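You operate a simulated robot arm through the tools that you are given. There is no shell and no other tool. Be economical: measure what you need, move in short steps, check, and stop when the job is done.

You run a simulated robot arm. Do the job below in one go: nothing can be reset, and whatever is moved stays where it is left.

Task
Vacuum the spilt mix off the filling bench.
Fine: put the nozzle back and switch the vacuum off. Set down upright: nozzle.
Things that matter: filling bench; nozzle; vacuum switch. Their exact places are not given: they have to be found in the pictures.

Only the result counts: the job must be done as asked and must still hold three seconds after the hand-in. Knocking over, shifting, dropping, spilling or breaking anything else fails it.

Robot
A 7-joint arm with a two-finger gripper, on a carriage that runs on a rail from [-1.263, -0.011] to [1.117, 0.009] (x, y) and turns from -228 to 104 degrees about z. Base frame: it is fixed where the carriage stands at the start and does not move with it; the origin is on the floor, on the carriage's upright axis, x ahead of it, y to its left, z up; the surface under the hand at the start is at about z = 0.85. Lengths are in m, angles in degrees, forces in N, time in s.
Its first joint turns from -149.0 to 149.0 degrees. Places, roughly: filling bench [-0.5, -0.5, 0.4]; vacuum switch [0.6, -0.6, 0.5]. Payload 2.45 kg.
Tool frame: the origin (TCP) lies between the finger pads and is the grasp point; the fingertips stand 0.026 m ahead of it; z points along the fingers, y is the line along which they close. Largest opening 0.096 m; the body of the gripper starts 0.069 m behind the TCP.
Orientation is that of the tool frame in the base frame, as a unit quaternion [w, x, y, z]. With the fingers straight down and closing along the base's y, the tool's x points along the base's -x, its y along +y and its z along -z.

Tools
- The arm moves only by the tool play_rows. Its argument "steps" is a list of rows, each a list of 3 entries, a list of its own where there are three numbers: the turn, a rotation vector about the tool's x, y, z in units of 5 degrees (1.0 is 5 degrees), then the shift along the tool's x, y, z in units of 30 mm (1.0 is 30 mm), then the opening, from 0 (shut) to 1 (fully open). In form: [[[ax, ay, az], [x, y, z], jaw], ...]. A call has 1 to 12 rows; each row shifts and turns the commanded pose from where the row before left it, along the tool's axes as they then stand. A call with a number of a shift or a turn outside -1 to 1 is refused whole. Each row takes 0.2 s and may step no farther than 0.05 m and 8.6 degrees from the row before; otherwise, or with a gripper value out of range, the whole call is refused. Where a pose cannot be reached the arm comes as near as it can. A force on the tool above 40 N (or 10 N above the force at the start of the call, whichever is more), or a blocked arm, ends the call early, and 0.2 s more pass. The fingers move at their own pace and stop on an object; they squeeze with about 23 N. The grip force told is the motor's: it shows also when the fingers shut on nothing. Time passes only in rows, and 0.2 s behind the last, so rows that do not move let the fingers close. The reply holds the time, the measured pose of the TCP, the force on the tool along the base axes, the opening and the grip force, in the units named above and with some noise, with the torque about the TCP (base axes, N m) and any sound that the robot's microphone picked up.
- Cameras (640 x 400 px; columns grow to the right, rows downward): "scene" is now at [-0.0192, 0.0941, 1.6501]; the picture's right is [-0.95, -0.30, 0.00], its down [-0.21, 0.66, -0.72] and it looks along [0.21, -0.69, -0.70] (base axes); focal length 272 px, centre (320, 200). "wrist" rides on the gripper at [0.082, 0.003, -0.098] in the tool frame; the picture's right is [-0.04, 1.00, 0.00], its down [-0.73, -0.03, -0.68] and it looks along [-0.68, -0.03, 0.73] (tool axes); focal length 256 px, centre (320, 200).
- snapshot(camera): a new picture of that camera. No time passes.
- raise_lower(by): slides the trunk up (or, below 0, down) by that many m; the arm and the scene camera ride with it, the base frame stays. It gives what a move gives, with no picture.
- drive_base(legs): drives the robot by 1 to 6 legs, each [ahead, left, turn to the left] in m, m and degrees, along the robot's own axes; the way and the turn of a leg run together, so that a leg with both is an arc; at most 1.5 m and 180 degrees a leg. The arm and the cameras ride along, it lands a little off, and it stops where it bumps. It keeps to its track: a leg is cut to what the track allows. It gives what a move gives.
- head_to(pan, tilt): turns the head with the scene camera to pan (to the left, within 155 degrees either way) and tilt (down, from -29 to 69), counted from straight ahead of the robot. It gives what a move gives.
- point_at(camera, pixels): for up to 12 pixels [column, row] of the newest picture of that camera ("zoom" is the newest enlarged one), the place [x, y, z] in the base frame of the surface seen there, good to about 0.003 m. No time passes.
- zoom(camera, box): a new picture of the part [left, top, right, bottom] of that camera's present view, enlarged. No time passes.
- close_job(): hands the job in; it is judged then, once.

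Go step by step. Measure first, check grasps and placings, and put right what went wrong. The budget is 80 turns and 48 pictures, counting those below and the enlarged ones. Unless the task says otherwise, let go and move clear before handing in, and close with one line.

The tools are called after "Request:" as name(argument=value, ...) on one line, values as JSON. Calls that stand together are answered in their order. play_rows: Moves the arm, as the interface text tells. Its arguments: {"type":"object","properties":{"steps":{"type":"array"}},"required":["steps"]} The other tools are called the same way: raise_lower (by) slides the trunk up or down; drive_base (legs) drives the base; head_to (pan, tilt) turns the head that bears the scene camera; snapshot (camera) takes a picture; point_at (camera, pixels) gives the place of the surface under pixels of a picture; zoom (camera, box) takes an enlarged picture of a part of a camera's view; close_job () hands the job in.

At the start:

```text
time: 0.0
tcp_pos: [0.1601, -0.6415, 1.1878]
ee_rot: [0.0, 0.0, 1.0, -0.001]
wrist_force: [-0.7, 0.3, -0.4]
ft_torque: [0.04, 0.0, 0.02]
gripper_width: 0.096
grip_force: 0.0
trunk travel left (down, up): [-0.65, 0.06]
robot x, y, heading: [0.0013, 0.0006, 0.2]
head pan, tilt: [-72.7, 44.1]
```

scene: 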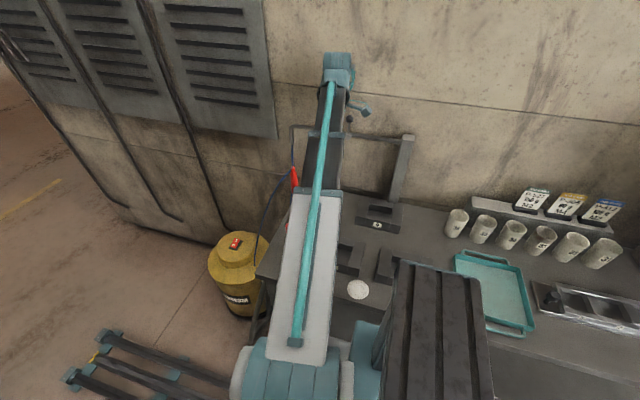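
wrist: 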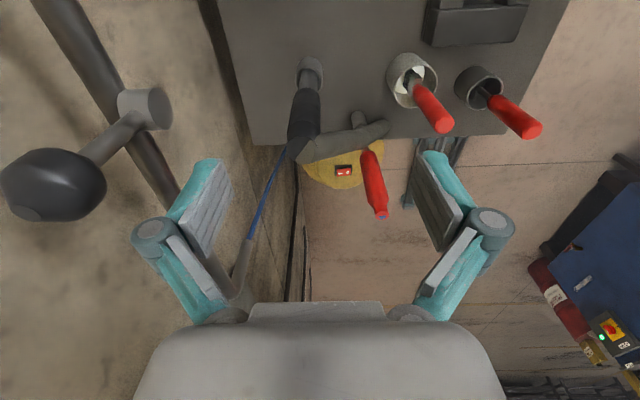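

The bench with cups and tray is at the right of the scene picture, a yellow vacuum with a red switch at about (236,244), and the wrist picture shows a black nozzle with a blue hose near (305,110). I look closer at all of it.

Request:
zoom(camera="wrist", box=[200, 0, 560, 225])

Request:
point_at(camera="wrist", pixels=[[310, 70], [304, 110], [300, 145], [345, 140], [385, 130], [343, 172], [373, 180], [410, 75], [435, 110], [480, 90], [270, 30], [250, 220]])

Request:
head_to(pan=-110, tilt=44)

Request:
snapshot(camera="scene")

```text
1.78 times, centred on (380, 112) of wrist
```

zoom: 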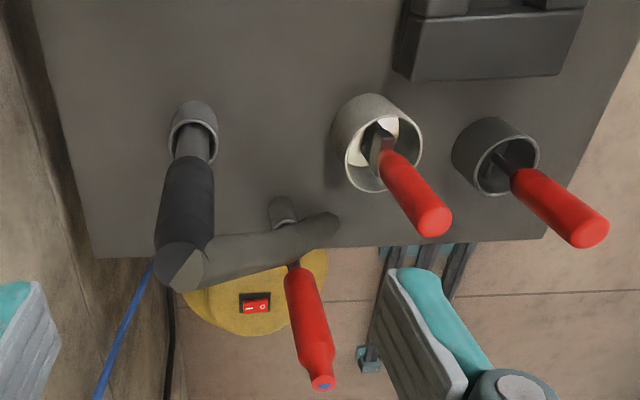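

```text
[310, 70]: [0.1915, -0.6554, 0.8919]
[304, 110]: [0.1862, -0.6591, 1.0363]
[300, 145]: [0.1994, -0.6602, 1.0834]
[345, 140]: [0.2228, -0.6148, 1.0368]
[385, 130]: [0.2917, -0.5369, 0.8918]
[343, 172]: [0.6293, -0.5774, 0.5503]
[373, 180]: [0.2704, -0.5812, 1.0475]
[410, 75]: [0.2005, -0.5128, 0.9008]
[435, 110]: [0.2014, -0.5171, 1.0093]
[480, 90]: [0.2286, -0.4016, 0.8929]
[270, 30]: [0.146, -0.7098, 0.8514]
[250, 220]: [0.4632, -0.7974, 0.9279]
```

```text
time: 1.0
tcp_pos: [0.1593, -0.6399, 1.1877]
ee_rot: [-0.001, 0.0, 1.0, 0.0]
wrist_force: [0.2, -0.6, -1.0]
ft_torque: [-0.01, -0.02, -0.01]
gripper_width: 0.0959
grip_force: 0.1
trunk travel left (down, up): [-0.65, 0.06]
robot x, y, heading: [-0.0015, 0.0007, -0.1]
head pan, tilt: [-110.0, 44.0]
```

```text
44 pictures are left
```

scene: 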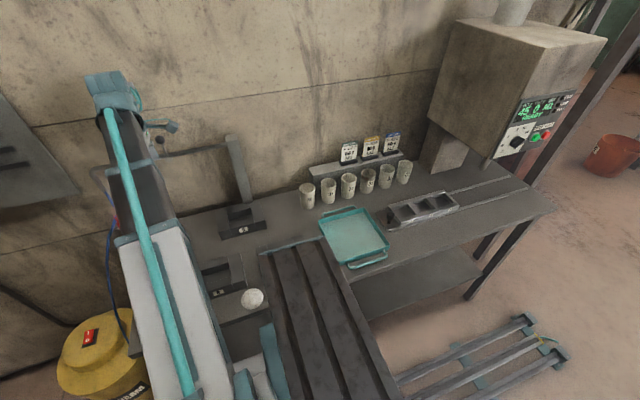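

The bench extends along -x with cups, tray and a machine; no spill is obvious yet. I enlarge parts of the bench.

Request:
zoom(camera="scene", box=[180, 120, 420, 270])

Request:
zoom(camera="scene", box=[340, 130, 580, 280])

Request:
point_at(camera="scene", pixels=[[250, 298], [237, 231], [355, 238], [425, 208], [470, 200], [550, 210], [470, 235], [400, 170], [307, 190], [440, 265], [90, 337], [220, 280]])

```text
2.67 times, centred on (300, 195) of scene
```

zoom: 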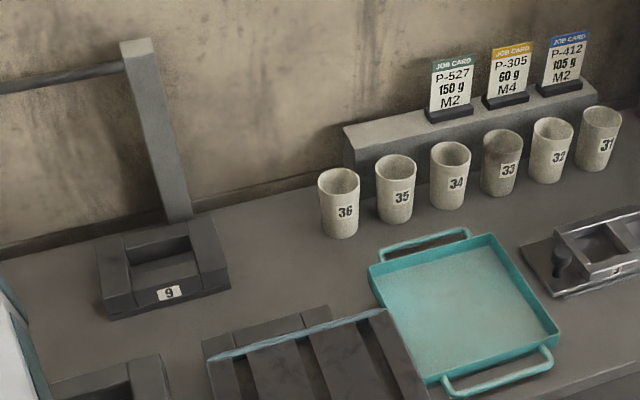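

```text
2.67 times, centred on (460, 205) of scene
```

zoom: 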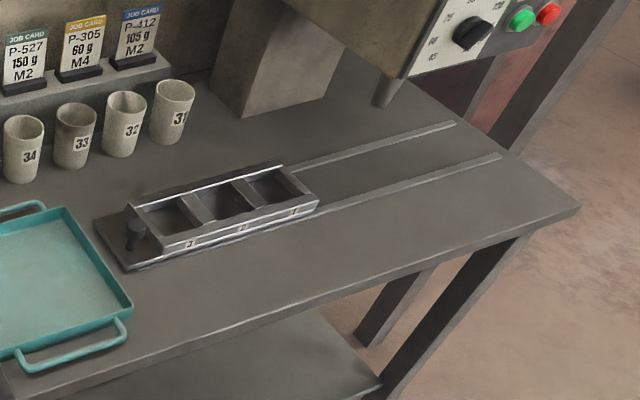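

```text
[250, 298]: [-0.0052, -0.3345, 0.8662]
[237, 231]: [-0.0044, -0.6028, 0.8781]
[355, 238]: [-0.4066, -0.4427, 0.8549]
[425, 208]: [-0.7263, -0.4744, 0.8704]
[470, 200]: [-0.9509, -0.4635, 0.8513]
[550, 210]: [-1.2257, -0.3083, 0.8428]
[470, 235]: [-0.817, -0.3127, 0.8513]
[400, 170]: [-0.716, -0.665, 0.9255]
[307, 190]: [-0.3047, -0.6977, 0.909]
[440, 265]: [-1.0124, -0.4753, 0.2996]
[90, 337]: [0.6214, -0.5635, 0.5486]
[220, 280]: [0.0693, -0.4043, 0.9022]
```

No spill in the visible part; the disc at (252,298) lies 15 mm above the bench, and the area beneath the arm is hidden. I look straight down there.

Request:
head_to(pan=-100, tilt=69)

Request:
snapshot(camera="scene")

```text
time: 1.9
tcp_pos: [0.1595, -0.6395, 1.1885]
ee_rot: [0.0, 0.0, 1.0, 0.0]
wrist_force: [0.4, -1.4, 0.3]
ft_torque: [-0.05, 0.0, 0.0]
gripper_width: 0.096
grip_force: 0.0
trunk travel left (down, up): [-0.65, 0.06]
robot x, y, heading: [0.0015, -0.0011, -0.0]
head pan, tilt: [-100.0, 68.8]
```

```text
41 pictures are left
```

scene: 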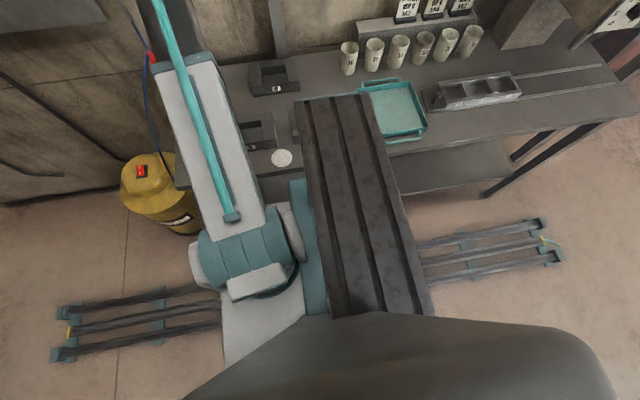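

Request:
zoom(camera="scene", box=[220, 80, 340, 200])

Request:
point_at(camera="scene", pixels=[[281, 157], [281, 149], [281, 166], [271, 157], [292, 157], [295, 145], [281, 172], [300, 155], [141, 171], [262, 170]])

```text
3.33 times, centred on (280, 140) of scene
```

zoom: 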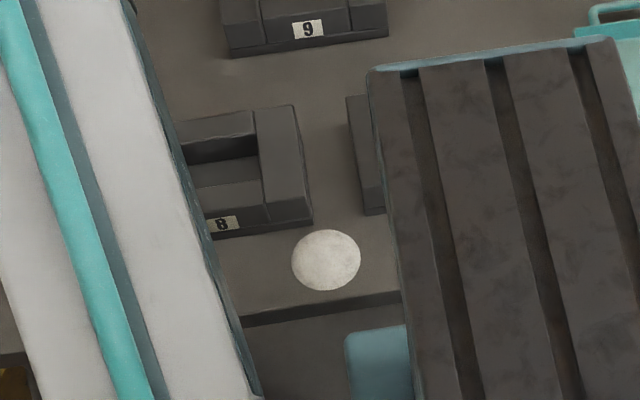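

```text
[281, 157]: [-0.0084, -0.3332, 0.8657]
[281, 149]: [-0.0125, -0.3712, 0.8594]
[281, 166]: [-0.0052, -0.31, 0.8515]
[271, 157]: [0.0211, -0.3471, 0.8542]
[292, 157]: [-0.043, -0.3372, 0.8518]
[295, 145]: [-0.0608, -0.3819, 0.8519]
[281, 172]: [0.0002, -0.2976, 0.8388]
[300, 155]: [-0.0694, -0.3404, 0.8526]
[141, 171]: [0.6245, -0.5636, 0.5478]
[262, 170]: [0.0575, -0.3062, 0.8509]
```

The white mound at (281,157) is about 65 mm wide and 15 mm high at about (-0.01,-0.335): this is the spill. It's too close to the axis from here, so I'd work from x≈+0.6; I check that side first.

Request:
head_to(pan=-40, tilt=35)

Request:
snapshot(camera="scene")

Request:
point_at(camera="wrist", pixels=[[50, 185], [145, 105], [600, 200], [600, 325], [550, 280], [80, 60], [240, 260], [295, 200]])

```text
time: 3.2
tcp_pos: [0.1593, -0.6413, 1.1893]
ee_rot: [0.0, 0.0, 1.0, 0.0]
wrist_force: [0.5, -1.1, -0.5]
ft_torque: [0.04, 0.01, 0.03]
gripper_width: 0.0958
grip_force: 0.1
trunk travel left (down, up): [-0.65, 0.06]
robot x, y, heading: [-0.0014, -0.0013, -0.0]
head pan, tilt: [-40.0, 35.0]
```

```text
39 pictures are left
```

scene: 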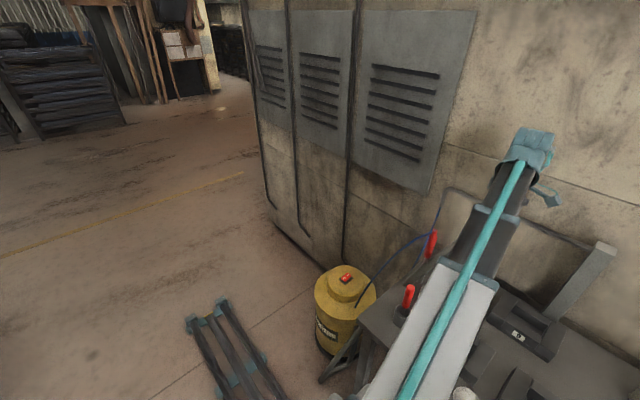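

```text
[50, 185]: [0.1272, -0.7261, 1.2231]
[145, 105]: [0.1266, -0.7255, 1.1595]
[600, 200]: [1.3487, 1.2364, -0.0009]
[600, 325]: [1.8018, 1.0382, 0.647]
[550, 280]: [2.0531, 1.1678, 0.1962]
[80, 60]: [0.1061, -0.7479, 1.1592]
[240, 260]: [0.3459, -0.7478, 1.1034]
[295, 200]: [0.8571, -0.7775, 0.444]
```

The lockers face lies at y≈-0.78 beside the vacuum and a bar with a knob runs at y≈-0.73 near the hand. I draw the hand back and up, then drive to x≈0.6 and turn.

Request:
play_rows(steps=[[[0, 0, 0], [0, 0.7, -0.7], 1], [[0, 0, 0], [0, 1, -0.5], 1], [[0, 0, 0], [0, 1, 0], 1], [[0, 0, 0], [0, 1, 0], 1]])

Request:
drive_base(legs=[[0.6, 0, 0], [0, 0, -60]])

Request:
head_to(pan=-70, tilt=45)

Request:
snapshot(camera="scene")

Request:
snapshot(camera="wrist")

```text
time: 4.2
tcp_pos: [0.1613, -0.5435, 1.1939]
ee_rot: [0.0, 0.0, 1.0, -0.004]
wrist_force: [-0.1, 0.0, 0.0]
ft_torque: [-0.03, 0.0, -0.01]
gripper_width: 0.0962
grip_force: 0.1
out of reach, approached as far as the arm can: row 2, 3, 4
trunk travel left (down, up): [-0.65, 0.06]
robot x, y, heading: [0.0009, 0.0007, 0.2]
head pan, tilt: [-40.0, 35.0]
```

```text
time: 10.2
tcp_pos: [0.2182, -0.4149, 1.1935]
ee_rot: [-0.001, 0.492, 0.871, -0.004]
wrist_force: [-0.1, -1.0, -0.9]
ft_torque: [0.06, 0.01, -0.02]
gripper_width: 0.096
grip_force: 0.0
trunk travel left (down, up): [-0.65, 0.06]
robot x, y, heading: [0.6024, 0.0049, -58.9]
head pan, tilt: [-40.0, 35.0]
```

```text
time: 11.2
tcp_pos: [0.2182, -0.4151, 1.1943]
ee_rot: [-0.002, 0.491, 0.871, -0.005]
wrist_force: [-0.2, -0.1, 0.7]
ft_torque: [-0.05, 0.0, -0.01]
gripper_width: 0.0959
grip_force: 0.0
trunk travel left (down, up): [-0.65, 0.06]
robot x, y, heading: [0.6053, 0.0057, -59.1]
head pan, tilt: [-70.0, 45.0]
```

```text
38 pictures are left
```

scene: 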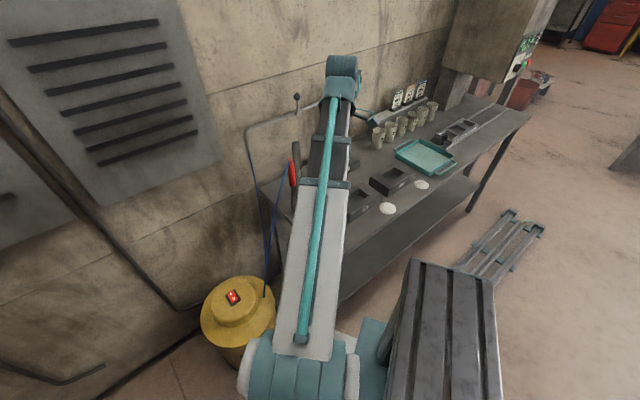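

```text
37 pictures are left
```

wrist: 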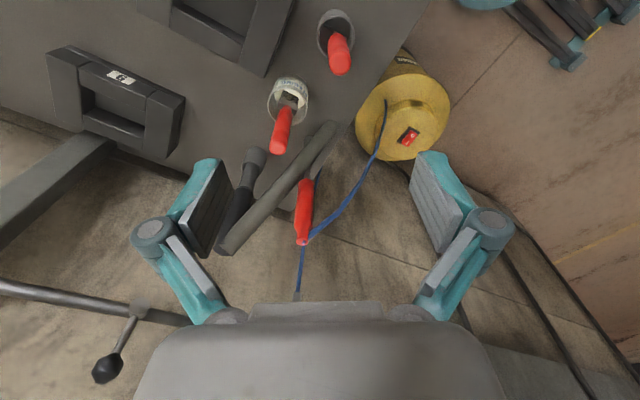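

There are two mounds now, at (388,208) and (421,184). I enlarge the bench and the nozzle area.

Request:
zoom(camera="scene", box=[330, 110, 490, 230])

Request:
point_at(camera="scene", pixels=[[388, 208], [421, 184], [380, 208], [396, 208], [388, 201], [388, 214], [413, 184], [430, 185], [421, 180], [421, 188], [233, 297]])

Request:
zoom(camera="wrist", box=[200, 60, 440, 310])

Request:
point_at(camera="wrist", pixels=[[257, 155], [245, 180], [235, 210], [228, 245], [265, 207], [300, 165], [330, 128], [318, 165], [304, 210], [303, 242], [270, 175], [290, 125]])

```text
3.33 times, centred on (410, 170) of scene
```

zoom: 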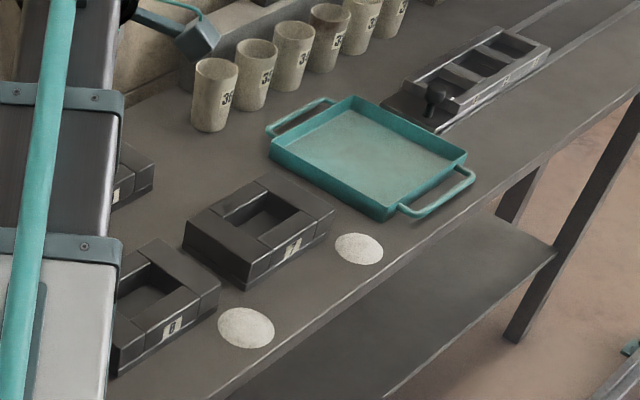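

```text
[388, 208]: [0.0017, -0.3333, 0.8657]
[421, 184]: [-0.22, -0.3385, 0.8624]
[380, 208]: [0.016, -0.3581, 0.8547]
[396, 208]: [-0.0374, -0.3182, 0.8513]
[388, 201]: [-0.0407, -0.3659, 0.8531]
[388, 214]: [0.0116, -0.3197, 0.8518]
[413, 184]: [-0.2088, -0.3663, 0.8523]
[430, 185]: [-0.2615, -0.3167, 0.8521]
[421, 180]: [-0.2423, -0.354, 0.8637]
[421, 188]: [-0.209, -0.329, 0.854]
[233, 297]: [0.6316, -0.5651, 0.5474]
```

```text
1.60 times, centred on (320, 185) of wrist
```

zoom: 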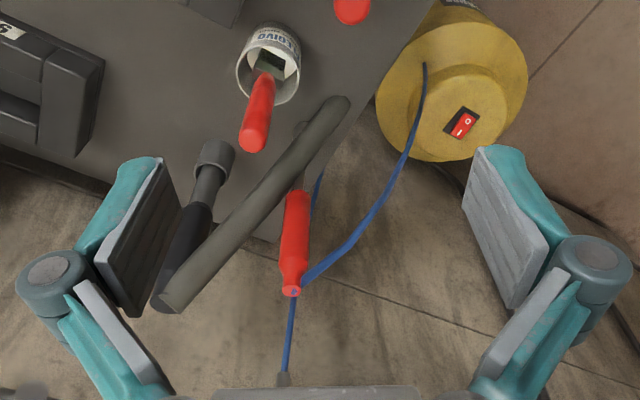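

```text
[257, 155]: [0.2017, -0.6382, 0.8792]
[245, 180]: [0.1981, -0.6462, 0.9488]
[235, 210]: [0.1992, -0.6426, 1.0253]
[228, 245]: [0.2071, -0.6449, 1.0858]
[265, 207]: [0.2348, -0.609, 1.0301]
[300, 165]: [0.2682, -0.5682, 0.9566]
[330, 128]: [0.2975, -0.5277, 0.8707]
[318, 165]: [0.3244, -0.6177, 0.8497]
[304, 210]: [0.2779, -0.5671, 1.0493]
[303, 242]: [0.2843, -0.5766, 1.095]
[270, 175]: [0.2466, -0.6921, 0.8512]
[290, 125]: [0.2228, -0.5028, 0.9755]
```

The red grip with the blue hose at (303,240) in the wrist picture looks like the nozzle; the dark inclined tube beside it is unclear. I look closer from the scene camera.

Request:
zoom(camera="scene", box=[230, 80, 390, 240])

Request:
play_rows(steps=[[[0, 0, 0], [-1, 0, 0], 1], [[0, 0, 0], [-1, 0, 0], 1], [[0, 0, 0], [-1, 0, 0], 1]])

Request:
snapshot(camera="wrist")

```text
2.50 times, centred on (310, 160) of scene
```

zoom: 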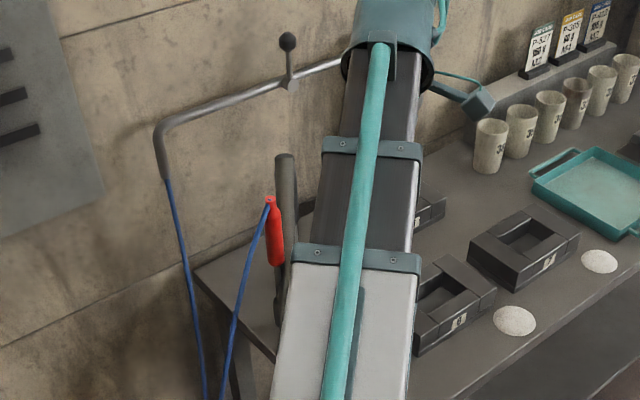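

```text
time: 12.0
tcp_pos: [0.2655, -0.4923, 1.195]
ee_rot: [-0.001, 0.492, 0.871, -0.004]
wrist_force: [-0.2, -0.8, -0.1]
ft_torque: [0.0, -0.02, -0.01]
gripper_width: 0.0959
grip_force: 0.1
trunk travel left (down, up): [-0.65, 0.06]
robot x, y, heading: [0.603, 0.0038, -58.7]
head pan, tilt: [-70.0, 45.0]
```

```text
33 pictures are left
```

wrist: 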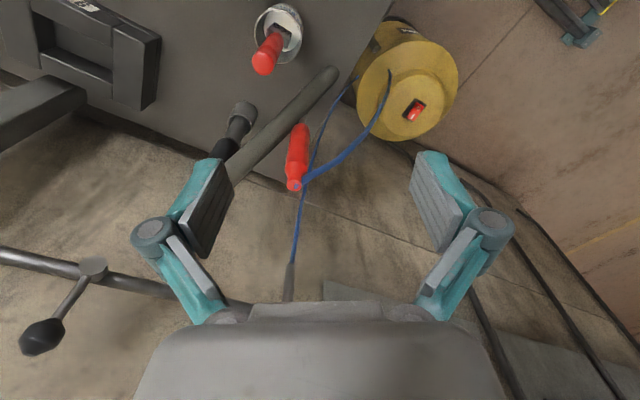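

Two candidates remain: the red grip with blue line and the dark handle with slanted grey tube. I zoom the present wrist view and measure.

Request:
zoom(camera="wrist", box=[200, 60, 420, 200])

Request:
point_at(camera="wrist", pixels=[[295, 184], [300, 155], [303, 130], [330, 72], [300, 110], [270, 135], [240, 170], [244, 108], [236, 128], [288, 290], [300, 230], [341, 162]])

```text
2.86 times, centred on (310, 130) of wrist
```

zoom: 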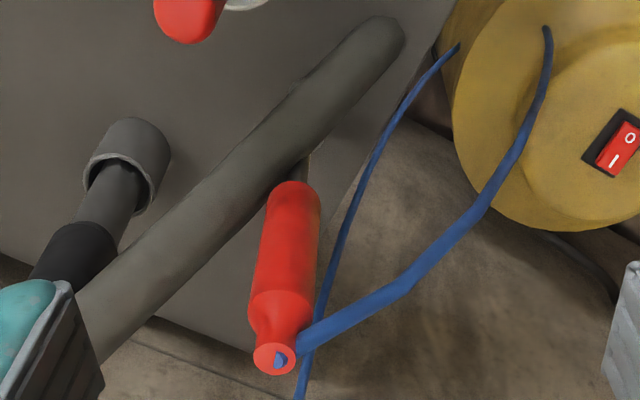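

```text
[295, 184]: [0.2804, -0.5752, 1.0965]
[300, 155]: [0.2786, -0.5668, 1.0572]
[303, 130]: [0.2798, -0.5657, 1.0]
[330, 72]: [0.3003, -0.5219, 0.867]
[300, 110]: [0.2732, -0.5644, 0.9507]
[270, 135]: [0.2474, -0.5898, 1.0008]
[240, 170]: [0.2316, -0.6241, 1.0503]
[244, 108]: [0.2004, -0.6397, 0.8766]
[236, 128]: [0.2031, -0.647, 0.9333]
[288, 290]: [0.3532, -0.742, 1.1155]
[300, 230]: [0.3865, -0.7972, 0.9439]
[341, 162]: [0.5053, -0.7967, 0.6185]
```

The red grip is vertical at (0.28,-0.57), z 0.99–1.10, with the blue hose on top. I turn the carriage so the arm clears the view and lies over the vacuum, then look at the nozzle from the side.

Request:
drive_base(legs=[[0, 0, 40]])

Request:
raise_lower(by=-0.3)

Request:
head_to(pan=-100, tilt=30)

Request:
snapshot(camera="scene")

Request:
snapshot(camera="wrist")

```text
time: 14.2
tcp_pos: [0.6586, -0.5917, 1.1941]
ee_rot: [0.0, 0.168, 0.986, -0.004]
wrist_force: [0.1, -1.1, 0.8]
ft_torque: [0.03, -0.02, 0.0]
gripper_width: 0.0959
grip_force: 0.0
trunk travel left (down, up): [-0.65, 0.06]
robot x, y, heading: [0.6007, 0.0088, -19.1]
head pan, tilt: [-70.0, 45.0]
```

```text
time: 17.2
tcp_pos: [0.6583, -0.5921, 0.8948]
ee_rot: [0.0, 0.167, 0.986, -0.005]
wrist_force: [0.2, 0.5, 0.4]
ft_torque: [-0.02, -0.01, -0.01]
gripper_width: 0.0958
grip_force: 0.0
trunk travel left (down, up): [-0.35, 0.36]
robot x, y, heading: [0.599, 0.0038, -18.9]
head pan, tilt: [-70.0, 45.0]
```

```text
time: 18.2
tcp_pos: [0.6575, -0.5915, 0.8941]
ee_rot: [0.001, 0.168, 0.986, -0.004]
wrist_force: [0.0, -0.5, -0.6]
ft_torque: [-0.01, -0.01, 0.0]
gripper_width: 0.0958
grip_force: 0.0
trunk travel left (down, up): [-0.35, 0.36]
robot x, y, heading: [0.5996, 0.0035, -19.5]
head pan, tilt: [-100.0, 30.0]
```

```text
31 pictures are left
```

scene: 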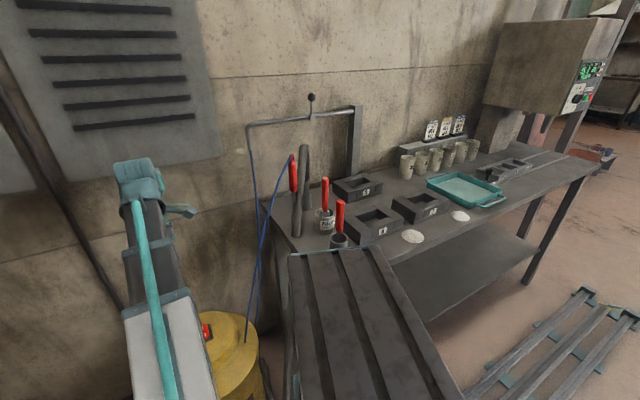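

```text
30 pictures are left
```

wrist: 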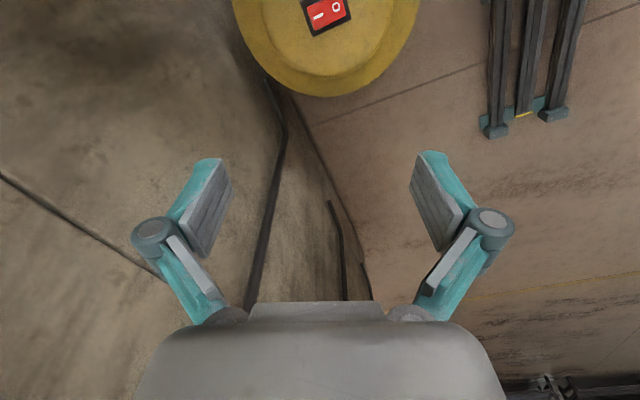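

Request:
zoom(camera="scene", box=[240, 130, 400, 260])

Request:
point_at(camera="scene", pixels=[[293, 160], [294, 185], [296, 200], [296, 218], [296, 232], [304, 150], [305, 180], [305, 205], [412, 236], [460, 215]])

Request:
zoom(camera="wrist", box=[230, 0, 430, 110])

Request:
point_at(camera="wrist", pixels=[[318, 16], [336, 8], [326, 12], [310, 28], [340, 20], [345, 50], [290, 40], [312, 10], [345, 12], [380, 20]])

```text
3.08 times, centred on (320, 195) of scene
```

zoom: 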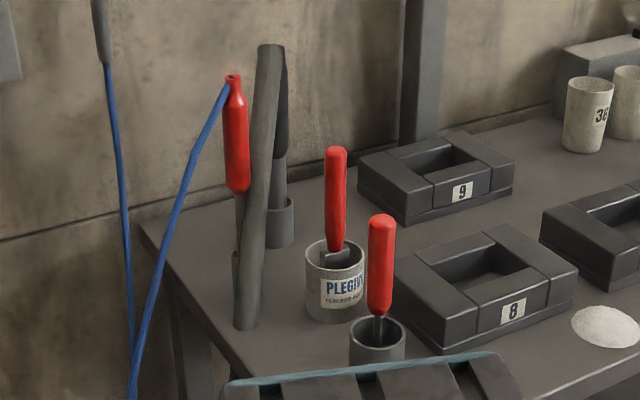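

```text
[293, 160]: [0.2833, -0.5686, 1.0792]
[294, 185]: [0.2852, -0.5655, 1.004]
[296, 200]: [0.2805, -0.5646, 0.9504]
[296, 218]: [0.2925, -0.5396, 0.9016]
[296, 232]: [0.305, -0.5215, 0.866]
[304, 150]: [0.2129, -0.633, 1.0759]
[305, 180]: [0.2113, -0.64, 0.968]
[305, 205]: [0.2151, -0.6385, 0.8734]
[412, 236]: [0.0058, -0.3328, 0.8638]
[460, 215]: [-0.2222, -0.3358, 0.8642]
```

```text
3.20 times, centred on (330, 55) of wrist
```

zoom: 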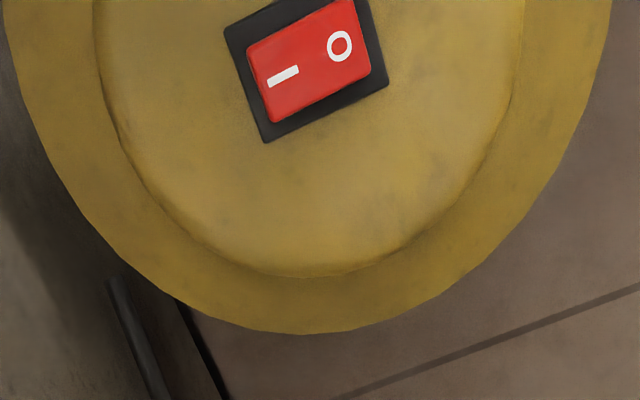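

```text
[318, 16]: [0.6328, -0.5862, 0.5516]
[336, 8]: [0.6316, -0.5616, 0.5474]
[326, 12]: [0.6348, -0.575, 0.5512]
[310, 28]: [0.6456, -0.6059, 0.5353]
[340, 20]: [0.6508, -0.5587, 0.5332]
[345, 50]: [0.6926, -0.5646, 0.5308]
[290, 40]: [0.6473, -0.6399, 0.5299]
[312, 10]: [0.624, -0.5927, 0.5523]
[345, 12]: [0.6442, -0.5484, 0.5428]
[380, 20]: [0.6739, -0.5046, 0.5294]
```

I check where the two blue lines end near the vacuum, and what the dark tool is.

Request:
zoom(camera="scene", box=[190, 240, 310, 400])

Request:
zoom(camera="scene", box=[270, 135, 330, 245])

Request:
point_at(camera="scene", pixels=[[246, 338], [248, 320], [258, 290], [262, 250], [256, 260], [260, 220], [250, 200], [253, 300]])

```text
2.50 times, centred on (250, 320) of scene
```

zoom: 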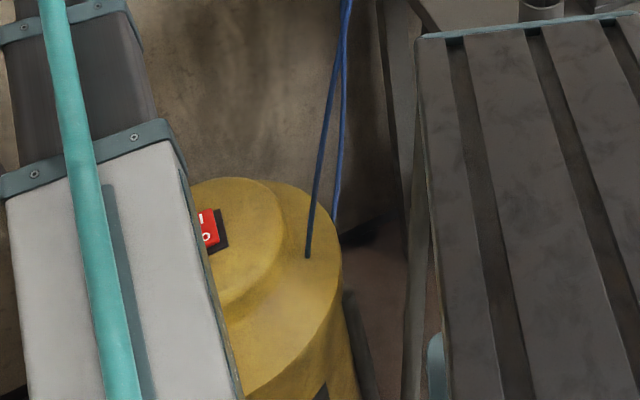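

```text
3.64 times, centred on (300, 190) of scene
```

zoom: 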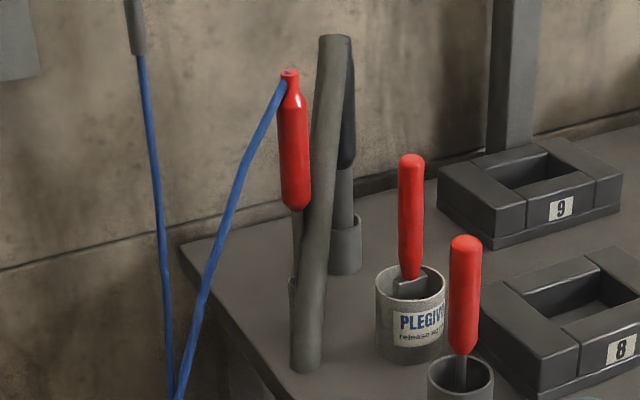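

```text
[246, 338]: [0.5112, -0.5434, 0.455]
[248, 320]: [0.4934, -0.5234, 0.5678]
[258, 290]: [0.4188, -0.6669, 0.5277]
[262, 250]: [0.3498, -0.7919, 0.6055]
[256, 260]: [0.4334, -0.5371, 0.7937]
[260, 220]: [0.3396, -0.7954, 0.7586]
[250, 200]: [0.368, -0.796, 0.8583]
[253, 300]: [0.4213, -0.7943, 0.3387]
```

The rocker shows "I" at z 0.552 higher than "O" at 0.547, so it is off at present. The hand is right above, so I shut the fingers, move over the "I" end at about (0.634,-0.590) and come down most of the way.

Request:
play_rows(steps=[[[0, 0, 0], [0.76, -0.21, 0], 0], [[0, 0, 0], [0, 0, 1], 0], [[0, 0, 0], [0, 0, 1], 0], [[0, 0, 0], [0, 0, 1], 0], [[0, 0, 0], [0, 0, 1], 0], [[0, 0, 0], [0, 0, 1], 0], [[0, 0, 0], [0, 0, 1], 0], [[0, 0, 0], [0, 0, 1], 0], [[0, 0, 0], [0, 0, 1], 0], [[0, 0, 0], [0, 0, 0], 0]])

Request:
snapshot(camera="wrist")

Request:
point_at(camera="wrist", pixels=[[320, 150], [300, 150], [340, 150], [320, 130], [300, 130], [340, 130], [320, 110], [300, 170], [340, 170]])

```text
time: 20.4
tcp_pos: [0.6339, -0.5913, 0.6547]
ee_rot: [0.0, 0.167, 0.986, -0.004]
wrist_force: [0.0, -0.1, 0.0]
ft_torque: [0.0, -0.02, 0.0]
gripper_width: 0.0
grip_force: 23.0
trunk travel left (down, up): [-0.35, 0.36]
robot x, y, heading: [0.5964, 0.0039, -19.0]
head pan, tilt: [-100.0, 30.0]
```

```text
25 pictures are left
```

wrist: 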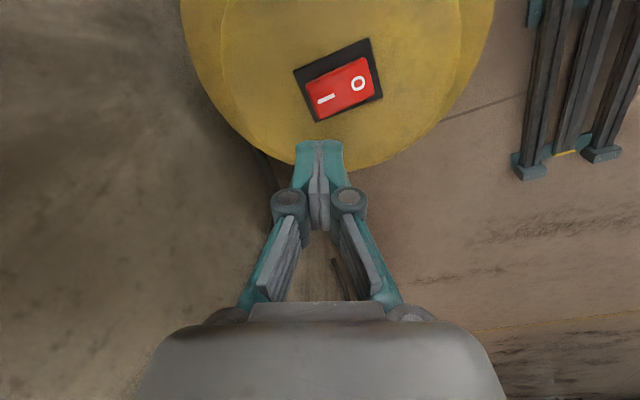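

```text
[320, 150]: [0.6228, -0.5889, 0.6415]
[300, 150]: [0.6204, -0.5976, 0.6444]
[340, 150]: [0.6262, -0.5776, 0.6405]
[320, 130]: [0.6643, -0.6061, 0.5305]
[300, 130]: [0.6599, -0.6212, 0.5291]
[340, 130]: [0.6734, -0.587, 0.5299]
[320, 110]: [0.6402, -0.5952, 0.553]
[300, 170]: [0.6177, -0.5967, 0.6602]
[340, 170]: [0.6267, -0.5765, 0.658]
```

Request:
point_at(camera="wrist", pixels=[[326, 98], [358, 83], [318, 116], [308, 86], [376, 92], [365, 60], [340, 90]])

```text
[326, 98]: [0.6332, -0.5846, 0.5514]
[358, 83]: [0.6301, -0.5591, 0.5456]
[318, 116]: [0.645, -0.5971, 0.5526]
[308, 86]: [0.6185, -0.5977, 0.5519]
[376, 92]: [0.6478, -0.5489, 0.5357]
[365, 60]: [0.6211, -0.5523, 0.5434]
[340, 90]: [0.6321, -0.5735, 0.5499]
```

Rocker spans y -0.597 to -0.549 with "I" at (0.633,-0.585); the closed tips are above it. I press down.

Request:
play_rows(steps=[[[0, 0, 0], [0, 0, 1], 0], [[0, 0, 0], [0, 0, 1], 0], [[0, 0, 0], [0, 0, 0.5], 0], [[0, 0, 0], [0, 0, 0.1], 0], [[0, 0, 0], [0, 0, 0.1], 0], [[0, 0, 0], [0, 0, 0.1], 0], [[0, 0, 0], [0, 0, 0], 0]])

```text
time: 22.0
tcp_pos: [0.6339, -0.5935, 0.5723]
ee_rot: [0.0, 0.168, 0.986, -0.005]
wrist_force: [-0.1, -5.0, 37.1]
ft_torque: [0.28, 0.35, 0.05]
gripper_width: 0.0
grip_force: 23.0
trunk travel left (down, up): [-0.35, 0.36]
robot x, y, heading: [0.6039, 0.0052, -19.3]
head pan, tilt: [-100.0, 30.0]
```

The press reached 37 N. I lift and check the rocker.

Request:
play_rows(steps=[[[0, 0, 0], [0, 0, -1], 0], [[0, 0, 0], [0, 0, -1], 0], [[0, 0, 0], [0, 0, -1], 0]])

Request:
snapshot(camera="wrist")

Request:
point_at(camera="wrist", pixels=[[326, 98], [358, 83], [318, 112], [310, 88], [370, 92], [365, 65], [340, 90]])

```text
time: 22.8
tcp_pos: [0.633, -0.5912, 0.6625]
ee_rot: [0.0, 0.167, 0.986, -0.005]
wrist_force: [-0.4, -0.1, -0.4]
ft_torque: [-0.02, -0.02, 0.01]
gripper_width: 0.0001
grip_force: 23.4
trunk travel left (down, up): [-0.35, 0.36]
robot x, y, heading: [0.6007, 0.008, -19.4]
head pan, tilt: [-100.0, 30.0]
```

```text
24 pictures are left
```

wrist: 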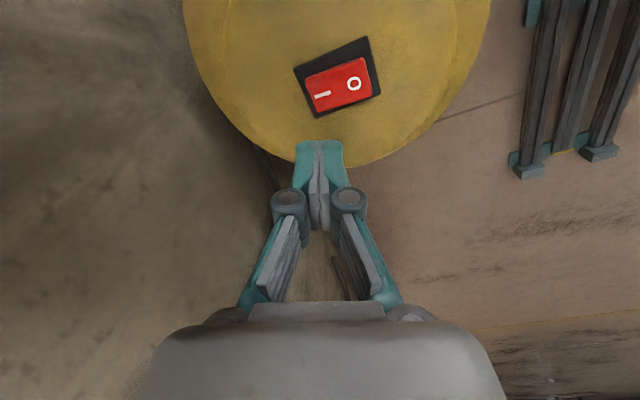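

```text
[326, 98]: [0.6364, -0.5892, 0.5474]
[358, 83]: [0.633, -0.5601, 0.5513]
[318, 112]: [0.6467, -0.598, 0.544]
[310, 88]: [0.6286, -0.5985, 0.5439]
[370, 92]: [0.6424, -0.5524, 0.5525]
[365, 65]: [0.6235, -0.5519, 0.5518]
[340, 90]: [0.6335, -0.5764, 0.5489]
```

"I" is now down (z 0.544) and "O" up (0.552), so the switch is on. Now I settle which tool is the nozzle by viewing it from the other side: hand up, trunk up, drive to x≈-0.3 with the arm swung clear.

Request:
play_rows(steps=[[[0, 0, 0], [0, 0, -1], 0.5], [[0, 0, 0], [0, 0, -1], 1], [[0, 0, 0], [0, 0, -1], 1], [[0, 0, 0], [0, 0, -1], 1], [[0, 0, 0], [0, 0, -1], 1], [[0, 0, 0], [0, 0, -1], 1], [[0, 0, 0], [0, 0, -1], 1]])

Request:
raise_lower(by=0.33)

Request:
drive_base(legs=[[0, 0, 60], [-0.679, 0.59, 0]])

Request:
head_to(pan=-100, tilt=40)

Request:
snapshot(camera="scene")

```text
time: 24.4
tcp_pos: [0.634, -0.5906, 0.8709]
ee_rot: [0.0, 0.168, 0.986, -0.004]
wrist_force: [0.1, -0.4, 0.5]
ft_torque: [0.01, 0.04, 0.01]
gripper_width: 0.0961
grip_force: 0.0
trunk travel left (down, up): [-0.35, 0.36]
robot x, y, heading: [0.6035, 0.002, -19.4]
head pan, tilt: [-100.0, 30.0]
```

```text
time: 27.6
tcp_pos: [0.6341, -0.5897, 1.2021]
ee_rot: [0.0, 0.168, 0.986, -0.005]
wrist_force: [0.5, -0.3, -0.2]
ft_torque: [0.01, -0.02, 0.03]
gripper_width: 0.0959
grip_force: 0.0
trunk travel left (down, up): [-0.68, 0.03]
robot x, y, heading: [0.6021, 0.0053, -19.4]
head pan, tilt: [-100.0, 30.0]
```

```text
time: 35.0
tcp_pos: [0.226, -0.2812, 1.2004]
ee_rot: [0.002, -0.339, 0.941, -0.004]
wrist_force: [0.4, 0.7, -0.3]
ft_torque: [0.01, -0.02, 0.03]
gripper_width: 0.0961
grip_force: 0.0
trunk travel left (down, up): [-0.68, 0.03]
robot x, y, heading: [-0.2986, -0.0061, 39.4]
head pan, tilt: [-100.0, 30.0]
```

```text
time: 35.8
tcp_pos: [0.2265, -0.2813, 1.2019]
ee_rot: [0.002, -0.339, 0.941, -0.004]
wrist_force: [0.0, 0.4, -1.0]
ft_torque: [-0.02, 0.03, 0.01]
gripper_width: 0.0962
grip_force: 0.1
trunk travel left (down, up): [-0.68, 0.03]
robot x, y, heading: [-0.3033, -0.0056, 39.5]
head pan, tilt: [-100.0, 40.0]
```

```text
23 pictures are left
```

scene: 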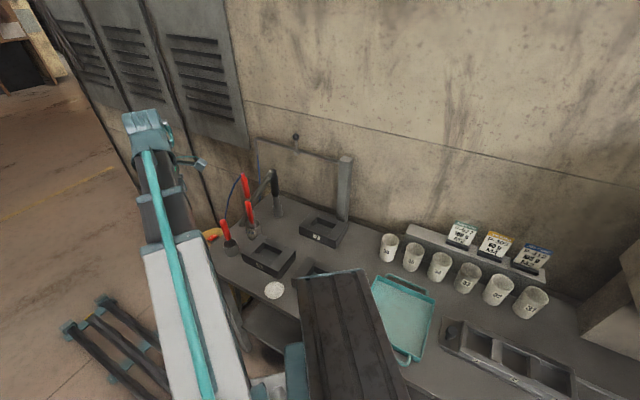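

The tools stand at (245-275,170-235), now seen from the -x side. I zoom.

Request:
zoom(camera="scene", box=[195, 160, 305, 260])

Request:
snapshot(camera="wrist")

```text
4.00 times, centred on (250, 210) of scene
```

zoom: 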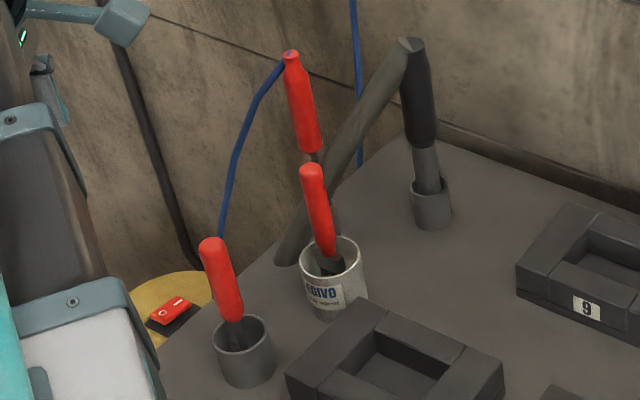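

```text
21 pictures are left
```

wrist: 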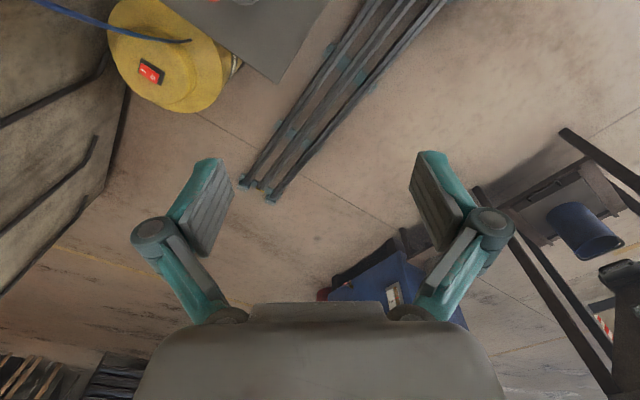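

From this side it is clear: the dark grip at (zoom 415,95) has a grey suction tube in a collar and a thick grey hose bending off its top, while the red one with a thin blue line (from the boom with valve) is an air gun. The black one is the nozzle. I go to x≈0.5, heading -60, from where nozzle, mounds and switch are all within reach.

Request:
drive_base(legs=[[0.617, -0.509, 0], [0, 0, -100]])

Request:
snapshot(camera="wrist")

```text
time: 44.3
tcp_pos: [0.1433, -0.4662, 1.2015]
ee_rot: [-0.002, 0.504, 0.864, -0.005]
wrist_force: [0.6, -0.1, 0.6]
ft_torque: [0.0, -0.03, 0.01]
gripper_width: 0.096
grip_force: 0.0
trunk travel left (down, up): [-0.68, 0.03]
robot x, y, heading: [0.5127, 0.004, -60.5]
head pan, tilt: [-100.0, 40.0]
```

```text
20 pictures are left
```

wrist: 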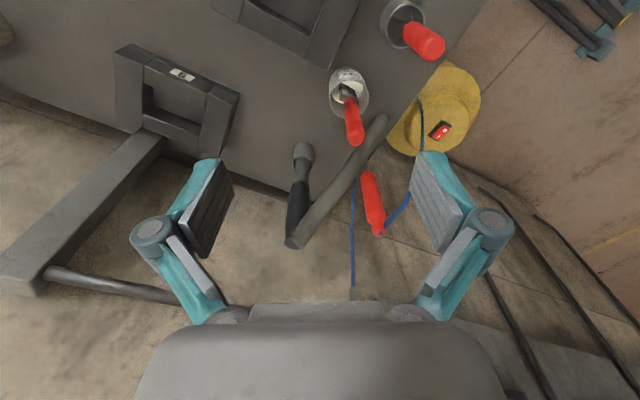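

The nozzle is at (298,200), its hose running to (385,120). I measure the parts before turning the hand to line up with the hose.

Request:
point_at(camera="wrist", pixels=[[293, 242], [290, 225], [300, 190], [303, 168], [303, 152], [305, 233], [320, 212], [340, 185], [360, 158], [380, 125], [377, 232], [368, 175]])

Request:
zoom(camera="wrist", box=[260, 100, 420, 260])

Request:
play_rows(steps=[[[0, 0, 1], [0, 0, 0], 1], [[0, 0, 1], [0, 0, 0], 1], [[0, 0, 1], [0, 0, 0], 1], [[0, 0, 1], [0, 0, 0], 1], [[0, 0, 1], [0, 0, 0], 1], [[0, 0, 1], [0, 0, 0], 1], [[0, 0, 1], [0, 0, 0], 1], [[0, 0, 1], [0, 0, 0], 1], [[0, 0, 1], [0, 0, 0], 1], [[0, 0, 1], [0, 0, 0], 1], [[0, 0, 1], [0, 0, 0], 1], [[0, 0, 1], [0, 0, 0], 1]])

```text
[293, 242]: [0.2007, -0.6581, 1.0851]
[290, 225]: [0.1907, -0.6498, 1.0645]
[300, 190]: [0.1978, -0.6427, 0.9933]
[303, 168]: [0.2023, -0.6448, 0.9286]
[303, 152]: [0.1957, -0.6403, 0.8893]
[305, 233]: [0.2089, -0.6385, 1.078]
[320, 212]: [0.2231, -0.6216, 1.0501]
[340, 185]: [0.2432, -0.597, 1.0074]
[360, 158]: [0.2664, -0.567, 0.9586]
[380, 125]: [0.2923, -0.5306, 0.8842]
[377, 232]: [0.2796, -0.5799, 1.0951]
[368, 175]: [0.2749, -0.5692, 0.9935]
```

```text
2.50 times, centred on (340, 180) of wrist
```

zoom: 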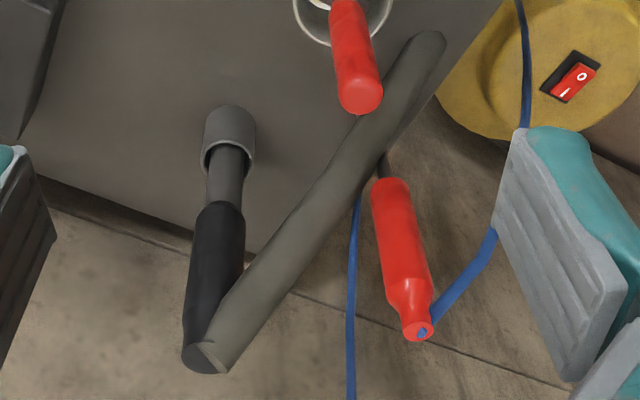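

```text
time: 46.9
tcp_pos: [0.1425, -0.4651, 1.2009]
ee_rot: [0.001, 0.869, 0.495, -0.005]
wrist_force: [0.4, -0.5, -0.9]
ft_torque: [0.01, -0.01, 0.0]
gripper_width: 0.0959
grip_force: 0.1
trunk travel left (down, up): [-0.68, 0.03]
robot x, y, heading: [0.5118, 0.0045, -60.5]
head pan, tilt: [-100.0, 40.0]
```

The nozzle stands with axis at about (0.202,-0.659), top z 1.085, hose toward azimuth 55°. I finish aligning and move over it at height, jaw half-wide.

Request:
play_rows(steps=[[[0, 0, 0.86], [0, 0, 0], 0.75], [[0, 0, 0], [-0.69, 0.89, 0], 0.75], [[0, 0, 0], [-0.69, 0.89, 0], 0.75], [[0, 0, 0], [-0.69, 0.89, 0], 0.75], [[0, 0, 0], [-0.69, 0.89, 0], 0.75], [[0, 0, 0], [-0.69, 0.89, 0], 0.75], [[0, 0, 0], [-0.69, 0.89, 0], 0.75], [[0, 0, 0], [0, 0, 0], 0.75]])

Request:
snapshot(camera="wrist")

```text
time: 48.7
tcp_pos: [0.2043, -0.6613, 1.2017]
ee_rot: [0.001, 0.886, 0.463, -0.005]
wrist_force: [-0.3, 0.0, -0.3]
ft_torque: [0.0, 0.02, 0.0]
gripper_width: 0.0721
grip_force: 0.0
trunk travel left (down, up): [-0.68, 0.03]
robot x, y, heading: [0.5106, 0.0059, -60.2]
head pan, tilt: [-100.0, 40.0]
```

```text
18 pictures are left
```

wrist: 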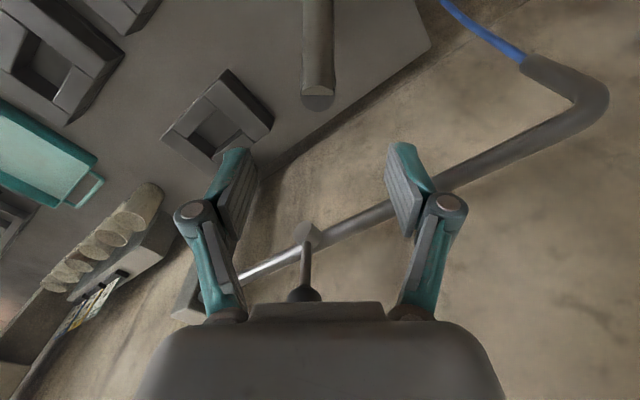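

The hose now runs straight up the picture at column 318 and the nozzle's end face is at (318,98). I check that and the knob at (305,290).

Request:
point_at(camera="wrist", pixels=[[318, 100], [304, 97], [333, 97], [318, 88], [305, 292], [306, 240], [340, 230], [400, 205]])

```text
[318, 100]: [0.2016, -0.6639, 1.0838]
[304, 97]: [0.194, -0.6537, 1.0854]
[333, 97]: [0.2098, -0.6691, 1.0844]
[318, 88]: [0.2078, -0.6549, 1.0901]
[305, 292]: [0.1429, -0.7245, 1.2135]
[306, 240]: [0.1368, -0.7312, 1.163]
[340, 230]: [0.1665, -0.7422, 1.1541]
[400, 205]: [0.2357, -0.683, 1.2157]
```

Nozzle centre (0.202,-0.661) is under the TCP. I go down to z≈1.06 and close.

Request:
play_rows(steps=[[[0, 0, 0], [0, 0, 1], 0.75], [[0, 0, 0], [0, 0, 1], 0.75], [[0, 0, 0], [0, 0, 1], 0.75], [[0, 0, 0], [0, 0, 0.9], 0.75], [[0, 0, 0], [0, 0, 0.8], 0.75], [[0, 0, 0], [0, 0, 0], 0.75], [[0, 0, 0], [0, 0, 0], 0.1], [[0, 0, 0], [0, 0, 0], 0.1], [[0, 0, 0], [0, 0, 0], 0.1]])

```text
time: 50.7
tcp_pos: [0.2023, -0.6599, 1.0626]
ee_rot: [0.001, 0.886, 0.463, -0.004]
wrist_force: [-0.6, -0.8, 0.4]
ft_torque: [0.0, 0.0, 0.02]
gripper_width: 0.0302
grip_force: 23.2
trunk travel left (down, up): [-0.68, 0.03]
robot x, y, heading: [0.5114, 0.004, -60.4]
head pan, tilt: [-100.0, 40.0]
```

Gripped at 30 mm. I twist the nozzle about 12° in its round collar so the hose swings clear of the red gun, then lift a little.

Request:
play_rows(steps=[[[0, 0, -0.8], [0, 0, 0], 0.1], [[0, 0, -0.8], [0, 0, 0], 0.1], [[0, 0, -0.8], [0, 0, 0], 0.1], [[0, 0, 0], [0, 0, -0.5], 0.1], [[0, 0, 0], [0, 0, -0.5], 0.1], [[0, 0, 0], [0, 0, -0.5], 0.1]])

Request:
head_to(pan=-65, tilt=40)

Request:
snapshot(camera="scene")

```text
time: 52.1
tcp_pos: [0.2027, -0.6591, 1.1053]
ee_rot: [0.001, 0.833, 0.553, -0.004]
wrist_force: [0.2, 0.5, -1.7]
ft_torque: [0.01, -0.03, 0.02]
gripper_width: 0.0304
grip_force: 22.5
trunk travel left (down, up): [-0.68, 0.03]
robot x, y, heading: [0.5112, 0.0022, -60.6]
head pan, tilt: [-100.0, 40.0]
```

```text
time: 53.1
tcp_pos: [0.2027, -0.6608, 1.105]
ee_rot: [0.001, 0.833, 0.553, -0.004]
wrist_force: [0.2, 0.2, -1.4]
ft_torque: [0.0, -0.03, 0.01]
gripper_width: 0.0305
grip_force: 22.9
trunk travel left (down, up): [-0.68, 0.03]
robot x, y, heading: [0.5112, 0.0074, -60.5]
head pan, tilt: [-65.0, 40.0]
```

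```text
17 pictures are left
```

scene: 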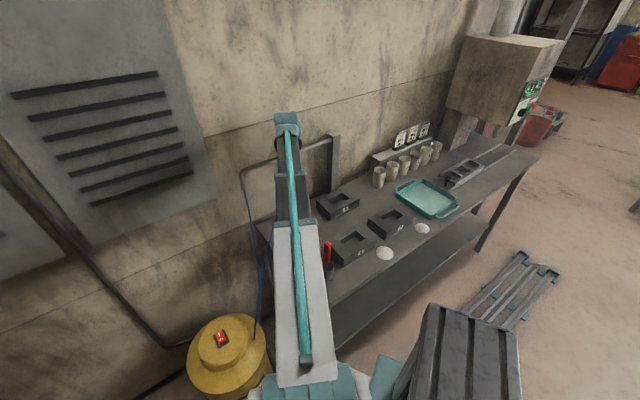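

The nozzle comes free (about 1.5 N). I lift as high as reachable so the hose end clears the scrapers.

Request:
raise_lower(by=0.03)

Request:
play_rows(steps=[[[0, 0, 0], [0, 0, -1], 0.1], [[0, 0, 0], [0, 0, -1], 0.1], [[0, 0, 0], [0, 0, -1], 0.1], [[0, 0, 0], [0, 0, -1], 0.1], [[0, 0, 0], [0, 0, -1], 0.1]])

Request:
snapshot(camera="wrist")

```text
time: 53.9
tcp_pos: [0.2038, -0.6594, 1.1363]
ee_rot: [0.0, 0.833, 0.553, -0.004]
wrist_force: [-0.2, -0.4, 0.2]
ft_torque: [-0.01, -0.01, -0.02]
gripper_width: 0.0304
grip_force: 23.1
trunk travel left (down, up): [-0.71, 0.0]
robot x, y, heading: [0.5085, 0.0091, -60.4]
head pan, tilt: [-65.0, 40.0]
```

```text
time: 55.1
tcp_pos: [0.2043, -0.6592, 1.2886]
ee_rot: [0.0, 0.833, 0.553, -0.004]
wrist_force: [-0.2, -0.4, -1.3]
ft_torque: [0.01, -0.02, 0.02]
gripper_width: 0.0303
grip_force: 22.7
trunk travel left (down, up): [-0.71, 0.0]
robot x, y, heading: [0.5081, 0.0082, -60.6]
head pan, tilt: [-65.0, 40.0]
```

```text
16 pictures are left
```

wrist: 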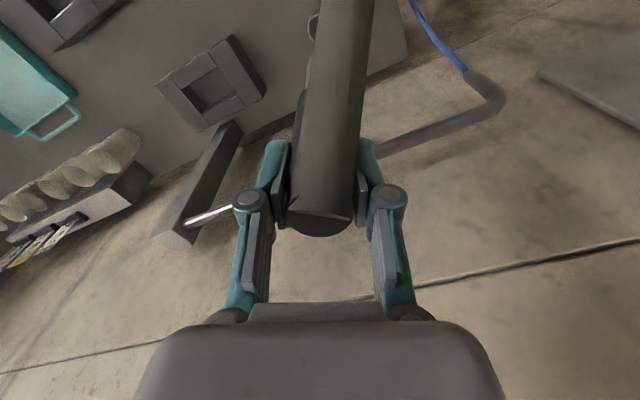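

At 1.289 the nozzle and its hose stub are well clear. I carry it over mound 1 at (-0.007,-0.335).

Request:
play_rows(steps=[[[0, 0, 0], [0.6, -0.89, 0], 0.1], [[0, 0, 0], [0.6, -0.89, 0], 0.1], [[0, 0, 0], [0.6, -0.89, 0], 0.1], [[0, 0, 0], [0.6, -0.89, 0], 0.1], [[0, 0, 0], [0.6, -0.89, 0], 0.1], [[0, 0, 0], [0.6, -0.89, 0], 0.1], [[0, 0, 0], [0.6, -0.89, 0], 0.1], [[0, 0, 0], [0.6, -0.89, 0], 0.1], [[0, 0, 0], [0.6, -0.89, 0.5], 0.1], [[0, 0, 0], [0.6, -0.89, 0.5], 0.1], [[0, 0, 0], [0.6, -0.89, 0.5], 0.1], [[0, 0, 0], [0.6, -0.89, 0.5], 0.1]])

Request:
snapshot(camera="scene")

```text
time: 57.7
tcp_pos: [-0.0095, -0.3371, 1.2224]
ee_rot: [0.0, 0.833, 0.553, -0.005]
wrist_force: [0.3, 0.4, -0.6]
ft_torque: [-0.05, 0.02, -0.02]
gripper_width: 0.0304
grip_force: 22.7
trunk travel left (down, up): [-0.71, 0.0]
robot x, y, heading: [0.5099, 0.0037, -60.6]
head pan, tilt: [-65.0, 40.0]
```

```text
15 pictures are left
```

scene: 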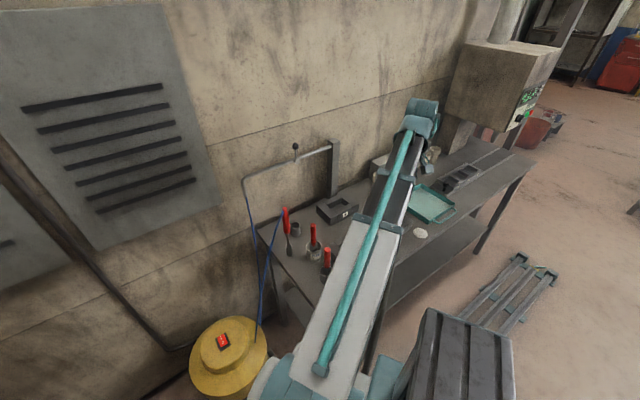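

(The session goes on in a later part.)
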